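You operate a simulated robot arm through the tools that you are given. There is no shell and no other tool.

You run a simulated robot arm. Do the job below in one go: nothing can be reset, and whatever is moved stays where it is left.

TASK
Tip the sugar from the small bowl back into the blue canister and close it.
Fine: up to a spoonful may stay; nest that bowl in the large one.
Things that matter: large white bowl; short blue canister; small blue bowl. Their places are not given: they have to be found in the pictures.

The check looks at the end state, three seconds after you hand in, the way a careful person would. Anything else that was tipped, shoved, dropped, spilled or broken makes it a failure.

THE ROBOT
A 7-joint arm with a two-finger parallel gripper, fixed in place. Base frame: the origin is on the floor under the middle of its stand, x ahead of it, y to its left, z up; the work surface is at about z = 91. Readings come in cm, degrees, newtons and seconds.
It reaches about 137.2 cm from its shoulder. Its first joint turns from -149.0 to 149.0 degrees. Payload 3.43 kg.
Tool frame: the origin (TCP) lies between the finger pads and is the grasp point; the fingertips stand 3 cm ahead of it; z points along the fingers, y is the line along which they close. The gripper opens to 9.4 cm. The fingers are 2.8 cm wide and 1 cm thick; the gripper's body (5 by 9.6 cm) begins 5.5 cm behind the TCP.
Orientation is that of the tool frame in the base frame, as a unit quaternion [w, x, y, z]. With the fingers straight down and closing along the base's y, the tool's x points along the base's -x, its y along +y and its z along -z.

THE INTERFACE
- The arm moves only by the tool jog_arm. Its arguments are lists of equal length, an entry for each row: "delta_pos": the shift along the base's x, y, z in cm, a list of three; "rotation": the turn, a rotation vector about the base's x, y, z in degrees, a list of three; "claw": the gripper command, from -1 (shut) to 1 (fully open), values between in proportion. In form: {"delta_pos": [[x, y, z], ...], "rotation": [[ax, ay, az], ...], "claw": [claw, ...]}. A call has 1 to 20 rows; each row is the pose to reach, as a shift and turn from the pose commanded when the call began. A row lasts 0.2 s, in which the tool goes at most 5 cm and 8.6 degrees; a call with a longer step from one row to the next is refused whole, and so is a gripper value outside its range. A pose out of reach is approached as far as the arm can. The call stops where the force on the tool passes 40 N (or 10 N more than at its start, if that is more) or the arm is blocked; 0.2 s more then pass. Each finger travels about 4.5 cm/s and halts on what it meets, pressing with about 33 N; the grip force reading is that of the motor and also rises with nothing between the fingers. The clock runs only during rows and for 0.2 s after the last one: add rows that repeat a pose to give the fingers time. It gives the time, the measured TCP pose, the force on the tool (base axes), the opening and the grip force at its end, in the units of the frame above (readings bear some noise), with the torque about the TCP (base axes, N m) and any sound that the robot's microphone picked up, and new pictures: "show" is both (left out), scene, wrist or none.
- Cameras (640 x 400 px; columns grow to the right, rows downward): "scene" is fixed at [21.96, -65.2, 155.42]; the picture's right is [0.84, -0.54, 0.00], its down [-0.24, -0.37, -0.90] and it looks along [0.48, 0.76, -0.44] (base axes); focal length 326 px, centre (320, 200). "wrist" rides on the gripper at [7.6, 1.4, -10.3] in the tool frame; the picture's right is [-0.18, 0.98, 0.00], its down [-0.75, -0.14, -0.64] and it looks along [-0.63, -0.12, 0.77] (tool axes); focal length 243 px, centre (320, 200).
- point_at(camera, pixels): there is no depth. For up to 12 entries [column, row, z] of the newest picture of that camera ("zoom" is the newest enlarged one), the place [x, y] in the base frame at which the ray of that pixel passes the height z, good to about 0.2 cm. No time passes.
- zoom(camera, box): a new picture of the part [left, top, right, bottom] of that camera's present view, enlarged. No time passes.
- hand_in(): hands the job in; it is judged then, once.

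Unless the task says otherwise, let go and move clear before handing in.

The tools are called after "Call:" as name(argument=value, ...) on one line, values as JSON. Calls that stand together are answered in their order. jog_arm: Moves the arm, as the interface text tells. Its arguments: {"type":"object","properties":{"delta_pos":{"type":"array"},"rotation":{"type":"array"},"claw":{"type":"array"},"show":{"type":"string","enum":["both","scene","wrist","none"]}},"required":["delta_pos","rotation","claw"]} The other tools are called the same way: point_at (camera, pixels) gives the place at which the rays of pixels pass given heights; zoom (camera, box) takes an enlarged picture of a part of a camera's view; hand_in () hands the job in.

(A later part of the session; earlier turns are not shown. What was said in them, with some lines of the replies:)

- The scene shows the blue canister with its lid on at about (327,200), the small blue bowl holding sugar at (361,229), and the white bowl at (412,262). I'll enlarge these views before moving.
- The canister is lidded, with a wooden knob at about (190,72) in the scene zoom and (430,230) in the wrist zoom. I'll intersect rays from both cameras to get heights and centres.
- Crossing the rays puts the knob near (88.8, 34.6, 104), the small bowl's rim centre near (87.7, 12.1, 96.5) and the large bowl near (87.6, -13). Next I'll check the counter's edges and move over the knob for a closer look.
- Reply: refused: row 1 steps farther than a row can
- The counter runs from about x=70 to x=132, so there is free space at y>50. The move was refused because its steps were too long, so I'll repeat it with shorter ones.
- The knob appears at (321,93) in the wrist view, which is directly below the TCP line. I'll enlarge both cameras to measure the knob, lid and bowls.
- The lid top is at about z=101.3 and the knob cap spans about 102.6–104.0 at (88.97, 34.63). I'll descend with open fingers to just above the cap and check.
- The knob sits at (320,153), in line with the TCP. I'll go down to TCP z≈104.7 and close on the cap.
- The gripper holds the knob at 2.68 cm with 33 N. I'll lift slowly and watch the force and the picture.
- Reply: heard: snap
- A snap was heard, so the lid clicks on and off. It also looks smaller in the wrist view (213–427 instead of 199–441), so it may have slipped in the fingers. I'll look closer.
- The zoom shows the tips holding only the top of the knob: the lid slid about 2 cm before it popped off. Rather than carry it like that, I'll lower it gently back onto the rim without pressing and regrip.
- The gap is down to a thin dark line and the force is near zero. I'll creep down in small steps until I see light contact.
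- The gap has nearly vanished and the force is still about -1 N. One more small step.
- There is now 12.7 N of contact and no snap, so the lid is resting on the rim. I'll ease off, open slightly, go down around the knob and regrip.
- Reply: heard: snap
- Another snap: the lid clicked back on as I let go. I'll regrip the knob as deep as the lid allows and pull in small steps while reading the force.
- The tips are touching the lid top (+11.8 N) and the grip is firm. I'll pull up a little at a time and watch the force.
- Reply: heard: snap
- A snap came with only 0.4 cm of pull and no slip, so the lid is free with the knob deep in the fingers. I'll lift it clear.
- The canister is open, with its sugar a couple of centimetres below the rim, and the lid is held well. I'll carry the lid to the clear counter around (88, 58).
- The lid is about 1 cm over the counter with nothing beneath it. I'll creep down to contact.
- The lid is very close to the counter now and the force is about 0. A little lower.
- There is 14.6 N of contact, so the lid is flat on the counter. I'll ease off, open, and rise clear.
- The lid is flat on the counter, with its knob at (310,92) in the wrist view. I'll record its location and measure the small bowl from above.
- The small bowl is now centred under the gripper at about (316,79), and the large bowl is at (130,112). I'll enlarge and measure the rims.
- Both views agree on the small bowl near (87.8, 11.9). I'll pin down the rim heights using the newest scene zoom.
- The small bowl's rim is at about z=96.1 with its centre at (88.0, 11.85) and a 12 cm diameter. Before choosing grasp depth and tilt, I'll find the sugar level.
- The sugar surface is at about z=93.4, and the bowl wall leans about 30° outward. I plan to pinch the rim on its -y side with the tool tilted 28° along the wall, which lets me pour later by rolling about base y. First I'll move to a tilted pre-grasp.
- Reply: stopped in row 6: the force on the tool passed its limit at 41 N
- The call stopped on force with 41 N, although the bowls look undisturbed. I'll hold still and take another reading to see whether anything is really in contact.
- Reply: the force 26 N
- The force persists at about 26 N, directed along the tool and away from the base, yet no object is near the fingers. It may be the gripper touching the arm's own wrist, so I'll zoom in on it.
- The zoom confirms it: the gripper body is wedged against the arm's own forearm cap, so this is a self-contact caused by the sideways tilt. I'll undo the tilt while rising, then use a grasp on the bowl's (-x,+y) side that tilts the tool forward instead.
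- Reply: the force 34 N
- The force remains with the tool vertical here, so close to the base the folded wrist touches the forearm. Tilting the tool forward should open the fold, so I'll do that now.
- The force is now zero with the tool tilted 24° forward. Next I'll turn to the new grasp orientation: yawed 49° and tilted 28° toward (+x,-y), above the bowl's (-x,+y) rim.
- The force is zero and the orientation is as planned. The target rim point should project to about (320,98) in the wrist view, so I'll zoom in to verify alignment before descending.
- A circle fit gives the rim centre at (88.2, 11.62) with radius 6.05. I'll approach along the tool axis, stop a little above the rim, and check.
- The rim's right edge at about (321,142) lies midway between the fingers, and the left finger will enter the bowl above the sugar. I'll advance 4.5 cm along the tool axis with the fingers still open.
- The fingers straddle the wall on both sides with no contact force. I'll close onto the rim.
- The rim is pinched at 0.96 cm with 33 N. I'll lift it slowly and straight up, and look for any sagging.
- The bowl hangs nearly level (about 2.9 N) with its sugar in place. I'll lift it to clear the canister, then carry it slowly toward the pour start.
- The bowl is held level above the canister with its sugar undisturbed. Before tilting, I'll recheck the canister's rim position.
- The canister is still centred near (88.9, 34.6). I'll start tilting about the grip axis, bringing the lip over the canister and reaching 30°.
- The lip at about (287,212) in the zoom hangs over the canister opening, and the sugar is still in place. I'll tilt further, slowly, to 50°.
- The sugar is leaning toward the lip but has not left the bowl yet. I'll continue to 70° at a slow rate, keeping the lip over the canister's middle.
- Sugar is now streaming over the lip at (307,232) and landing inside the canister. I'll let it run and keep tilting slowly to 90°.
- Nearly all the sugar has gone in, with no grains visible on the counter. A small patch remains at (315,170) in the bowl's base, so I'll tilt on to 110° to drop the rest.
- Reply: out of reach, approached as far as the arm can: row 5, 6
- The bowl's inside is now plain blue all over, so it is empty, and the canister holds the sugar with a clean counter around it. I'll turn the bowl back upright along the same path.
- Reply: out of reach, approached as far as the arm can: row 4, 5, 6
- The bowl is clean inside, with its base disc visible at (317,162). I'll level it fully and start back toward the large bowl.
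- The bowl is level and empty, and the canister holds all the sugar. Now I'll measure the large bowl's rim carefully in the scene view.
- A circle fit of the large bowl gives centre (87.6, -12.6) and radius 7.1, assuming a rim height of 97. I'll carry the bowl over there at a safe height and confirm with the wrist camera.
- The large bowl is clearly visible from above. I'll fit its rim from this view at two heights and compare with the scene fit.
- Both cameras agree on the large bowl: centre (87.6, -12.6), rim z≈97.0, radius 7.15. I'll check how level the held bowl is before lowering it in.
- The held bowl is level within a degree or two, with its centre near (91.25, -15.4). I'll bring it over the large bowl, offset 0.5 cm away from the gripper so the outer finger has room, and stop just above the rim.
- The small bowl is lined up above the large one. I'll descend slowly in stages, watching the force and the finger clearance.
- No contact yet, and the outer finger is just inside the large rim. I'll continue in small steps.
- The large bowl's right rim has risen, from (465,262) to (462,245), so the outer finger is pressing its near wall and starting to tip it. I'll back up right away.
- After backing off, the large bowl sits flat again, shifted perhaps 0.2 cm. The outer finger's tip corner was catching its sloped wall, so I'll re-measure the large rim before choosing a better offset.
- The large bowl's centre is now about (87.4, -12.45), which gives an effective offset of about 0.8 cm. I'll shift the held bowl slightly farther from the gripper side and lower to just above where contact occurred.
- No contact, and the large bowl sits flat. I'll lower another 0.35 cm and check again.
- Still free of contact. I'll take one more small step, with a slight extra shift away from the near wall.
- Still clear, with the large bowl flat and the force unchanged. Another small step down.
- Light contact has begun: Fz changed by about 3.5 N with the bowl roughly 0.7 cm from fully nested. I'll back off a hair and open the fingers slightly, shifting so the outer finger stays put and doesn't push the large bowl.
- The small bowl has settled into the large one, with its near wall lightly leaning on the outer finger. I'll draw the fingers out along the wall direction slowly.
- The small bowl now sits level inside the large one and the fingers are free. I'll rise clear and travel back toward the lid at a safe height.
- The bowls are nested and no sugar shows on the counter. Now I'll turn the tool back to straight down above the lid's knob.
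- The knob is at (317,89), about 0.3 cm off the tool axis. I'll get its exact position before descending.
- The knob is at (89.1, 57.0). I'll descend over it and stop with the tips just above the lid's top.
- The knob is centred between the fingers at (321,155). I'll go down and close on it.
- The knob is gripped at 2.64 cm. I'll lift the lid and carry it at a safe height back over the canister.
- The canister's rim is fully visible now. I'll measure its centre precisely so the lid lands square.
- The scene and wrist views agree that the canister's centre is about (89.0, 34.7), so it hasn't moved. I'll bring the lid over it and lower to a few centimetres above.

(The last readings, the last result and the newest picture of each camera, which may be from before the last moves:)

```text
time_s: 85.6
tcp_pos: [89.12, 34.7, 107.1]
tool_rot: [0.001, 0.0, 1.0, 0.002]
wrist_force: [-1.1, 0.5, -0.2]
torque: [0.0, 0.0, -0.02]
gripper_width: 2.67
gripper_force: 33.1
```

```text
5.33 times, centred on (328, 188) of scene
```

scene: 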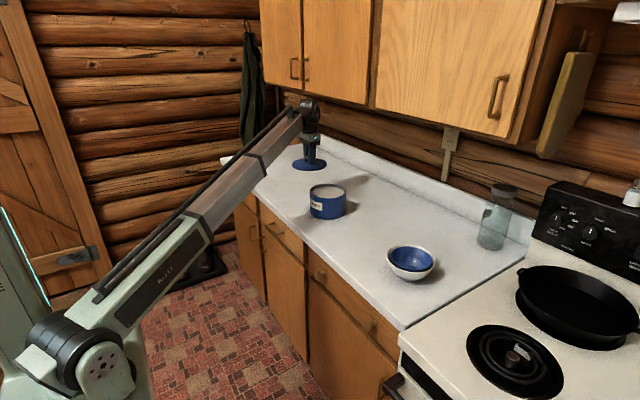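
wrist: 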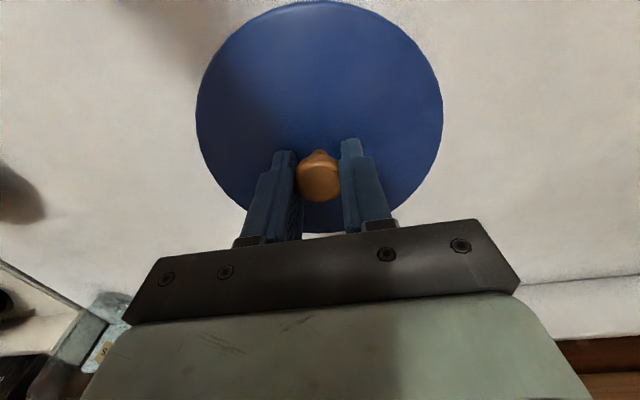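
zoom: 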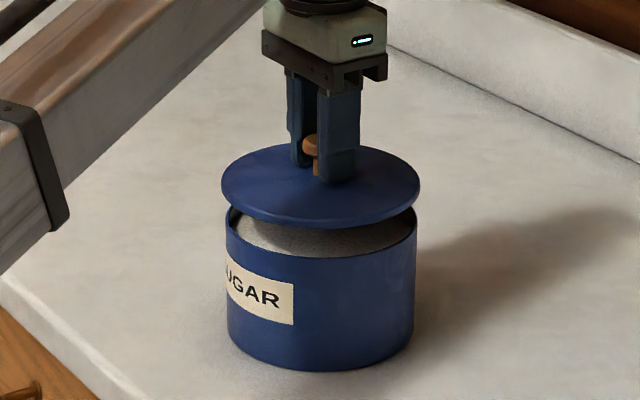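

The lid spans 221–420 and the canister 226–417 in the zoom, so it is well centred. I'll lower to just above the rim.

Call:
jog_arm(delta_pos=[[0, 0, -0.5], [0, 0, -1], [0, 0, -1.5], [0, 0, -1.9], [0, 0, -1.9]], rotation=[[0, 0, 0], [0, 0, 0], [0, 0, 0], [0, 0, 0], [0, 0, 0]], claw=[-1, -1, -1, -1, -1], show="none")

Call:
zoom(camera="scene", box=[303, 160, 351, 222])

```text
time_s: 86.8
tcp_pos: [89.07, 34.6, 105.07]
tool_rot: [0.001, 0.0, 1.0, 0.002]
wrist_force: [0.7, -0.5, -0.8]
torque: [0.01, 0.0, 0.0]
gripper_width: 2.65
gripper_force: 33.0
```

```text
6.45 times, centred on (327, 191) of scene
```

zoom: 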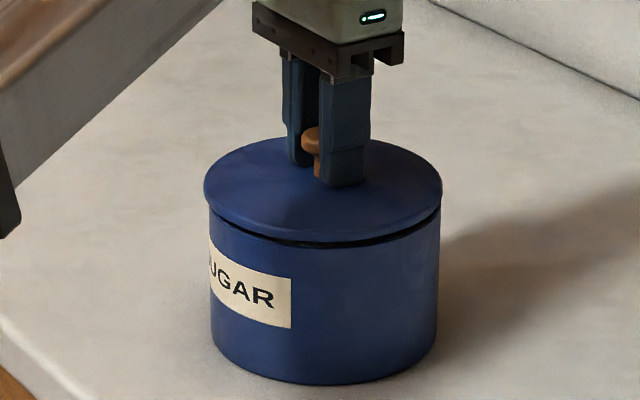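

Only a thin gap remains and there is no contact force. I'll creep down until the lid touches and clicks.

Call:
jog_arm(delta_pos=[[0, 0, -0.2], [0, 0, -0.35], [0, 0, -0.35]], rotation=[[0, 0, 0], [0, 0, 0], [0, 0, 0]], claw=[-1, -1, -1], show="none")

Call:
zoom(camera="scene", box=[303, 160, 351, 222])

```text
time_s: 87.6
tcp_pos: [89.09, 34.74, 104.87]
tool_rot: [0.003, 0.0, 1.0, 0.003]
wrist_force: [0.8, -0.8, 0.2]
torque: [-0.01, -0.02, -0.02]
gripper_width: 2.65
gripper_force: 32.9
```

```text
6.45 times, centred on (327, 191) of scene
```

zoom: 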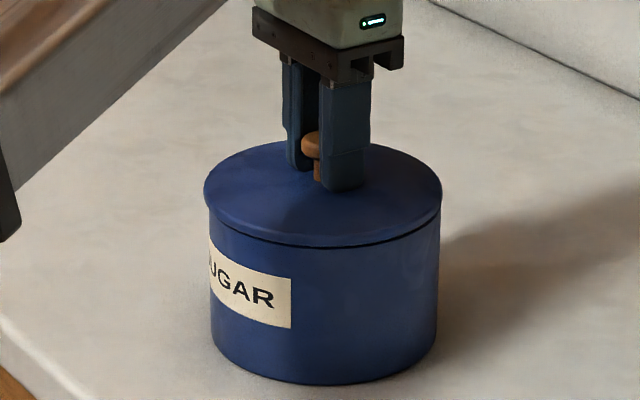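

Almost down, with the force still near zero. A little more.

Call:
jog_arm(delta_pos=[[0, 0, -0.12], [0, 0, -0.22], [0, 0, -0.22]], rotation=[[0, 0, 0], [0, 0, 0], [0, 0, 0]], claw=[-1, -1, -1], show="none")

Call:
zoom(camera="scene", box=[303, 160, 351, 222])

```text
time_s: 88.4
tcp_pos: [88.98, 34.68, 104.55]
tool_rot: [0.002, 0.0, 1.0, 0.002]
wrist_force: [0.9, 0.7, -0.8]
torque: [-0.03, 0.0, 0.04]
gripper_width: 2.7
gripper_force: 33.5
```

```text
6.45 times, centred on (327, 191) of scene
```

zoom: 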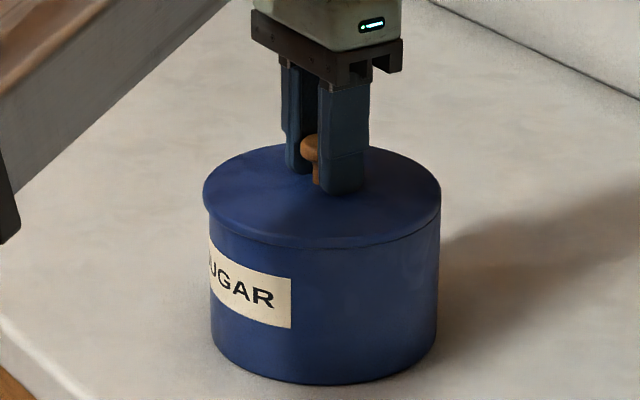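

The gap has closed visually with no force yet. I'll press slightly further to seat it.

Call:
jog_arm(delta_pos=[[0, 0, -0.1], [0, 0, -0.15], [0, 0, -0.15]], rotation=[[0, 0, 0], [0, 0, 0], [0, 0, 0]], claw=[-1, -1, -1], show="none")

```text
time_s: 89.2
tcp_pos: [89.03, 34.86, 104.43]
tool_rot: [0.002, 0.0, 1.0, 0.002]
wrist_force: [4.4, 0.4, 12.1]
torque: [-0.17, 0.16, 0.1]
gripper_width: 2.68
gripper_force: 32.9
```

There is 12 N of contact but no click yet. I'll press a little harder, staying well under the limit.

Call:
jog_arm(delta_pos=[[0, 0, -0.08], [0, 0, -0.13], [0, 0, -0.13]], rotation=[[0, 0, 0], [0, 0, 0], [0, 0, 0]], claw=[-1, -1, -1], show="none")

```text
time_s: 90.0
tcp_pos: [89.07, 34.78, 104.49]
tool_rot: [0.004, 0.001, 1.0, 0.003]
wrist_force: [8.9, 4.5, 39.7]
torque: [-0.09, 0.04, 0.04]
gripper_width: 2.67
gripper_force: 33.2
```

Nearly 40 N and no click yet. Last time the click came on letting go, so I'll ease the pressure off and open the fingers.

Call:
jog_arm(delta_pos=[[0, 0, 0.15], [0, 0, 0.25], [0, 0, 0.25], [0, 0, 0.25], [0, 0, 0.25], [0, 0, 0.25]], rotation=[[0, 0, 0], [0, 0, 0], [0, 0, 0], [0, 0, 0], [0, 0, 0], [0, 0, 0]], claw=[-1, -1, -0.2, 0, 0, 0], show="wrist")

Call:
zoom(camera="scene", box=[303, 160, 351, 222])

```text
time_s: 91.4
tcp_pos: [89.03, 34.67, 104.43]
tool_rot: [0.001, -0.001, 1.0, 0.001]
wrist_force: [-1.3, 0.0, 1.0]
torque: [0.0, 0.04, -0.04]
gripper_width: 4.68
gripper_force: 0.1
```

wrist: 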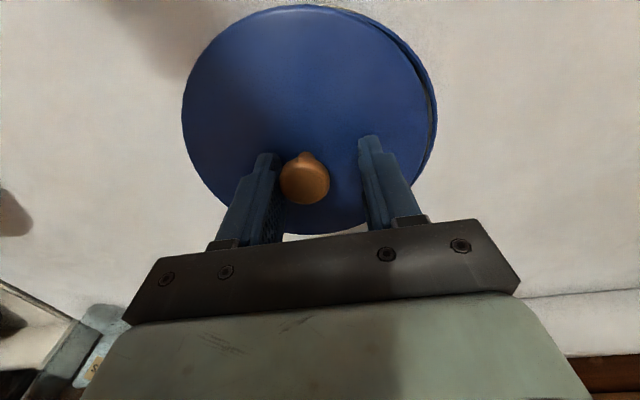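

```text
6.45 times, centred on (327, 191) of scene
```

zoom: 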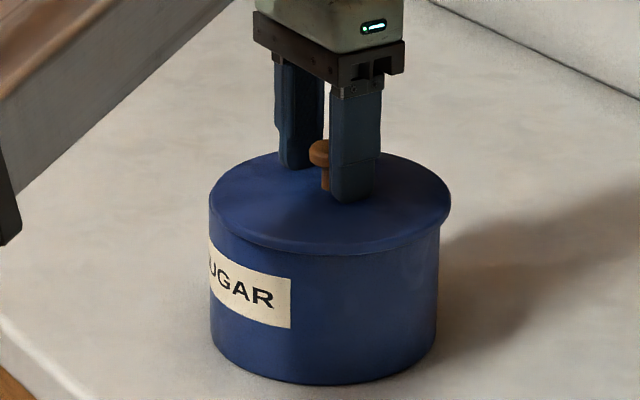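

No click this time: one fingertip was touching the lid's top and dragged the lid about 0.9 cm toward -y as it opened, putting the knob at (305,182). I'll raise the tips clear of the lid and regrip the knob higher, which will also pull it back to centre.

Call:
jog_arm(delta_pos=[[0, 0, 0.3], [0, 0, 0.6], [0, 0, 0.6], [0, 0, 0.6], [0, 0, 0.6], [0, 0, 0.6], [0, 0, 0.6], [0, 0, 0.6]], rotation=[[0, 0, 0], [0, 0, 0], [0, 0, 0], [0, 0, 0], [0, 0, 0], [0, 0, 0], [0, 0, 0], [0, 0, 0]], claw=[0, 0, -0.15, -0.3, -0.45, -1, -1, -1], show="wrist")

Call:
zoom(camera="scene", box=[303, 160, 351, 222])

Call:
zoom(camera="wrist", box=[170, 0, 470, 250])

```text
time_s: 93.2
tcp_pos: [89.13, 34.83, 105.25]
tool_rot: [0.002, 0.0, 1.0, 0.002]
wrist_force: [3.0, 2.2, 1.9]
torque: [0.01, -0.02, 0.05]
gripper_width: 2.63
gripper_force: 33.0
heard: snap
```

wrist: 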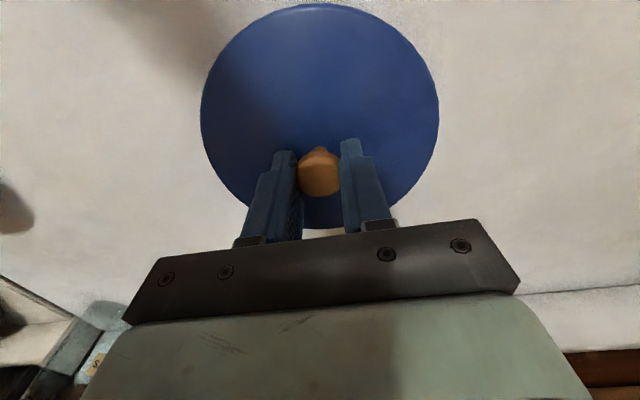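

```text
6.45 times, centred on (327, 191) of scene
```

zoom: 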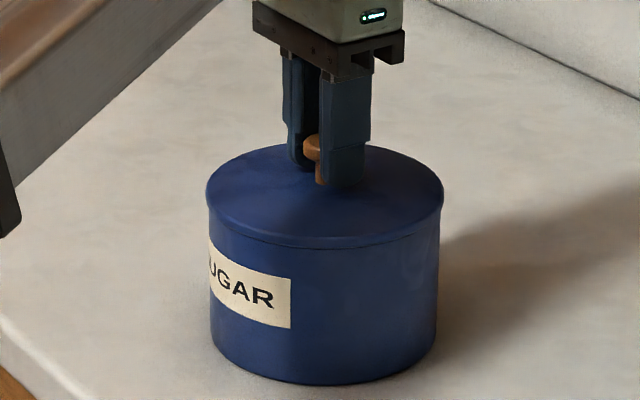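

```text
1.60 times, centred on (320, 125) of wrist
```

zoom: 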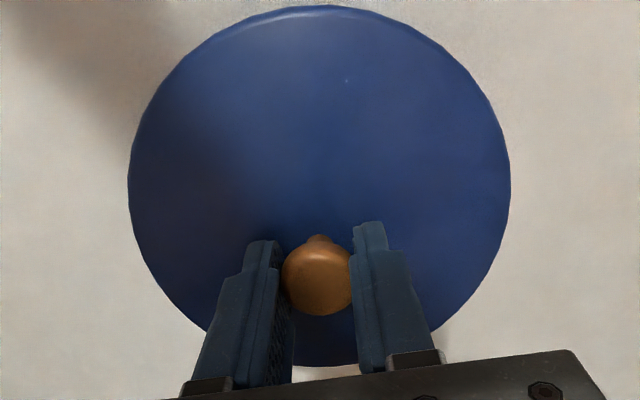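

A snap was heard as the lid slid back to centre, and the lid (205–443) now lines up with the canister (209–439). I'll open the fingers without lifting and then rise straight up.

Call:
jog_arm(delta_pos=[[0, 0, 0], [0, 0, 0], [0, 0, 0], [0, 0, 0], [0, 0, 0]], rotation=[[0, 0, 0], [0, 0, 0], [0, 0, 0], [0, 0, 0], [0, 0, 0]], claw=[-0.3, 0, 0.2, 0.2, 0.2], show="wrist")

Call:
zoom(camera="scene", box=[303, 160, 351, 222])

```text
time_s: 94.4
tcp_pos: [89.0, 34.7, 105.09]
tool_rot: [0.002, 0.0, 1.0, 0.001]
wrist_force: [-0.1, 0.3, 0.3]
torque: [-0.01, -0.01, -0.02]
gripper_width: 5.63
gripper_force: 0.1
```

wrist: 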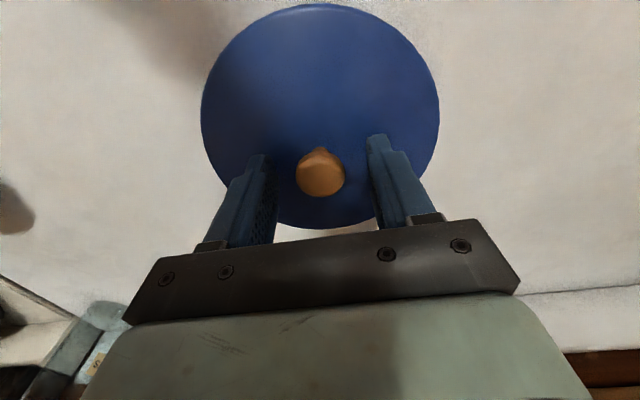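

```text
6.45 times, centred on (327, 191) of scene
```

zoom: 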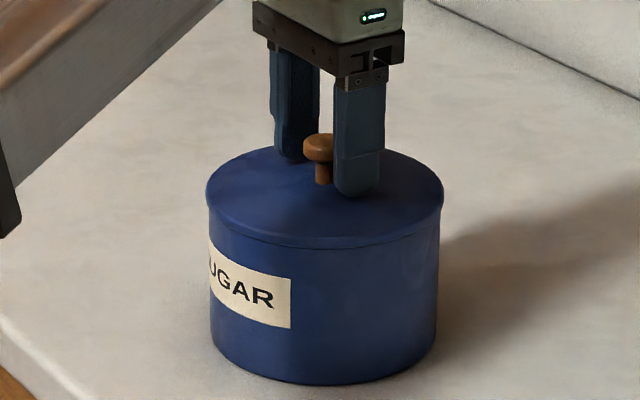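

The lid stayed put and centred when the fingers opened, with the knob at (320,172). I'll rise straight up and move clear toward the starting area.

Call:
jog_arm(delta_pos=[[0, 0, 1], [0, 0, 3], [0, 0, 6], [0, 0, 9], [0, 0, 12], [0, 0, 15], [-0.5, 4, 15.5], [-1, 8, 16], [-1.5, 12, 16], [-2, 16, 16], [-2.5, 20, 16], [-2.5, 20, 16]], rotation=[[0, 0, 0], [0, 0, 0], [0, 0, 0], [0, 0, 0], [0, 0, 0], [0, 0, 0], [0, 0, 0], [0, 0, 0], [0, 0, 0], [0, 0, 0], [0, 0, 0], [0, 0, 0]], claw=[0.2, 0.2, 0.2, 0.2, 0.2, 0.2, 0.2, 0.2, 0.2, 0.2, 0.2, 0.2])

Call:
zoom(camera="scene", box=[290, 165, 450, 290])

Call:
zoom(camera="scene", box=[303, 170, 351, 225])

Call:
zoom(camera="scene", box=[380, 235, 444, 290])

```text
time_s: 97.0
tcp_pos: [86.57, 54.57, 120.99]
tool_rot: [0.003, -0.001, 1.0, 0.002]
wrist_force: [0.6, 0.2, 0.4]
torque: [-0.02, -0.02, -0.04]
gripper_width: 5.64
gripper_force: 0.0
```

scene: 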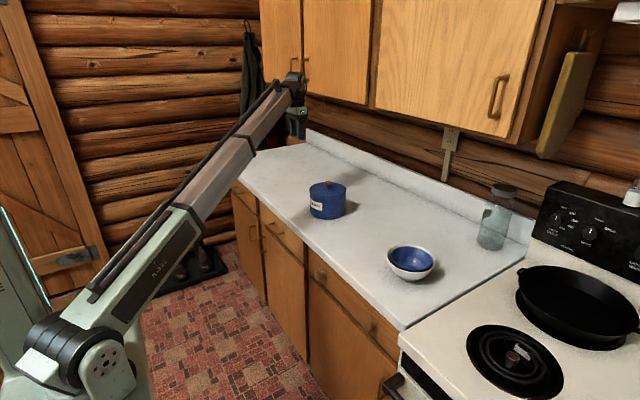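
wrist: 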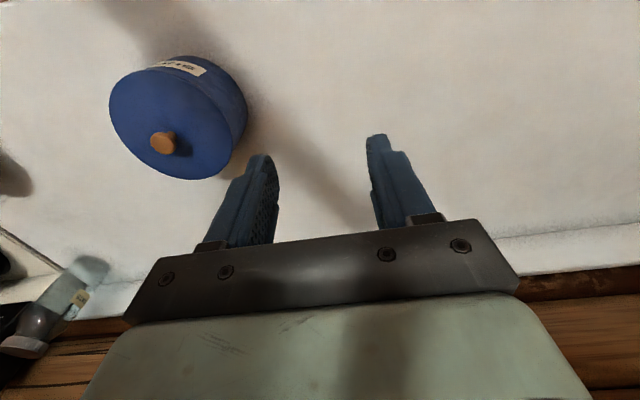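

```text
3.20 times, centred on (370, 228) of scene
```

zoom: 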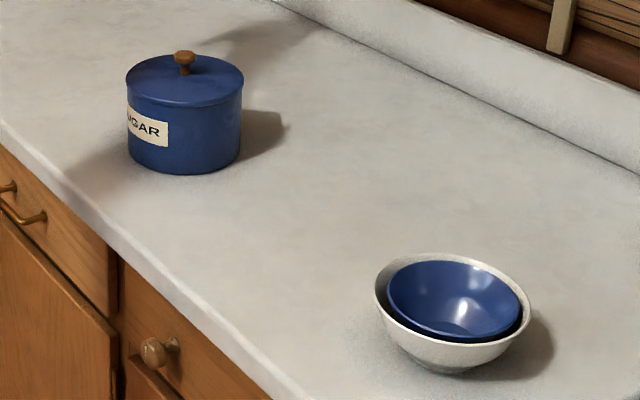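

```text
7.27 times, centred on (327, 198) of scene
```

zoom: 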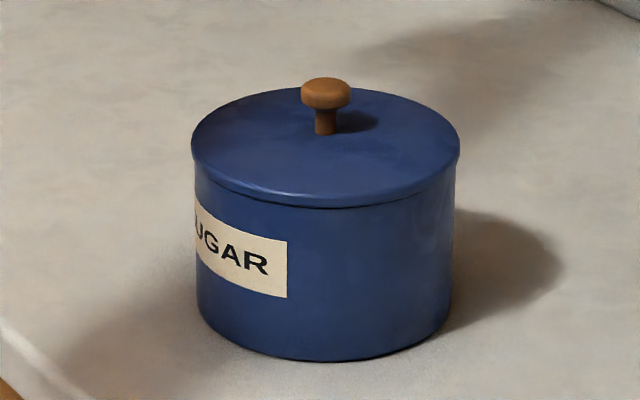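

```text
7.27 times, centred on (412, 262) of scene
```

zoom: 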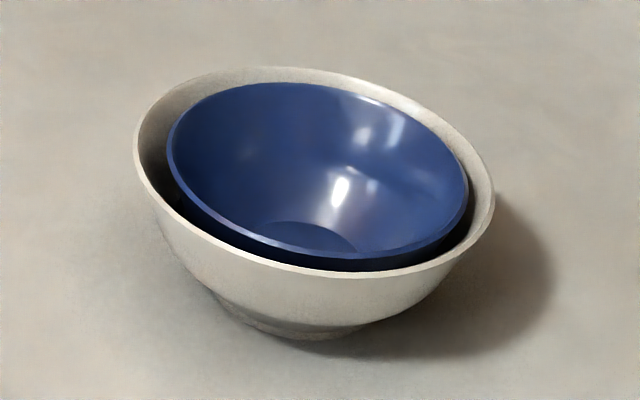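

Everything looks in place: the canister is closed, the bowls are nested and the counter is clean. I'll compare the lid's seating against the very first view using the same zoom box.

Call:
zoom(camera="scene", box=[295, 170, 385, 245])

Call:
zoom(camera="wrist", box=[90, 40, 270, 190])

```text
5.33 times, centred on (340, 208) of scene
```

zoom: 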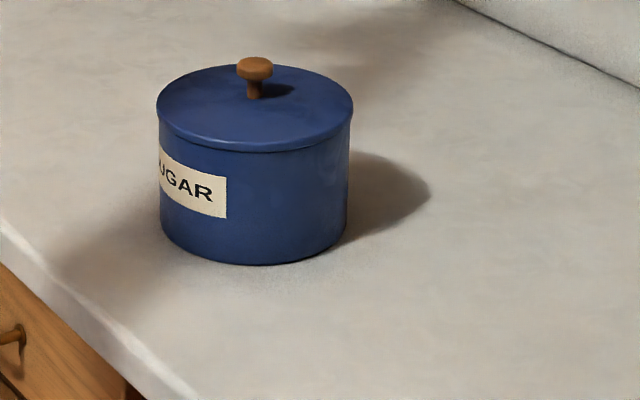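

```text
2.67 times, centred on (180, 115) of wrist
```

zoom: 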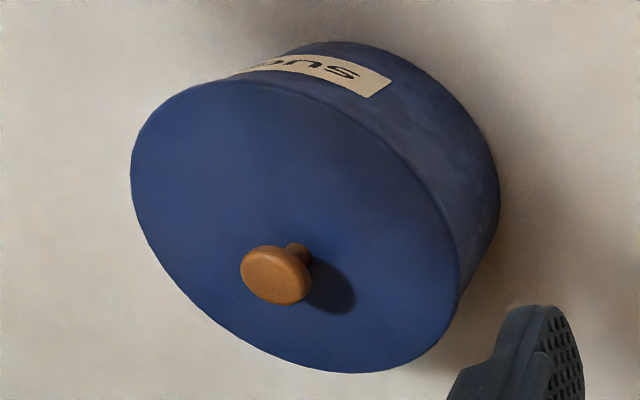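

The lid matches its original seating: knob top at row 57 and edges at 157 and 353, the same as at the start. The small bowl is empty and nested in the large one, no sugar was spilled, and the arm is clear, so I'm handing in.

Call:
hand_in()

```text
The job is handed in.
```

The sugar is back in the blue canister and the lid is closed. It clicked on and sits exactly where it did in the first picture. The small blue bowl is empty and nested level in the large white bowl. I saw no sugar on the counter in any of the later views.

- **Large bowl:** while I was lowering the small bowl in, a finger briefly tipped the large bowl and nudged it about a quarter of a centimetre. It settled flat again.
- **Lid:** it took two tries both to remove and to close.
- **Arm:** I stopped one move partway because the gripper touched the arm's own forearm. Nothing else was involved.
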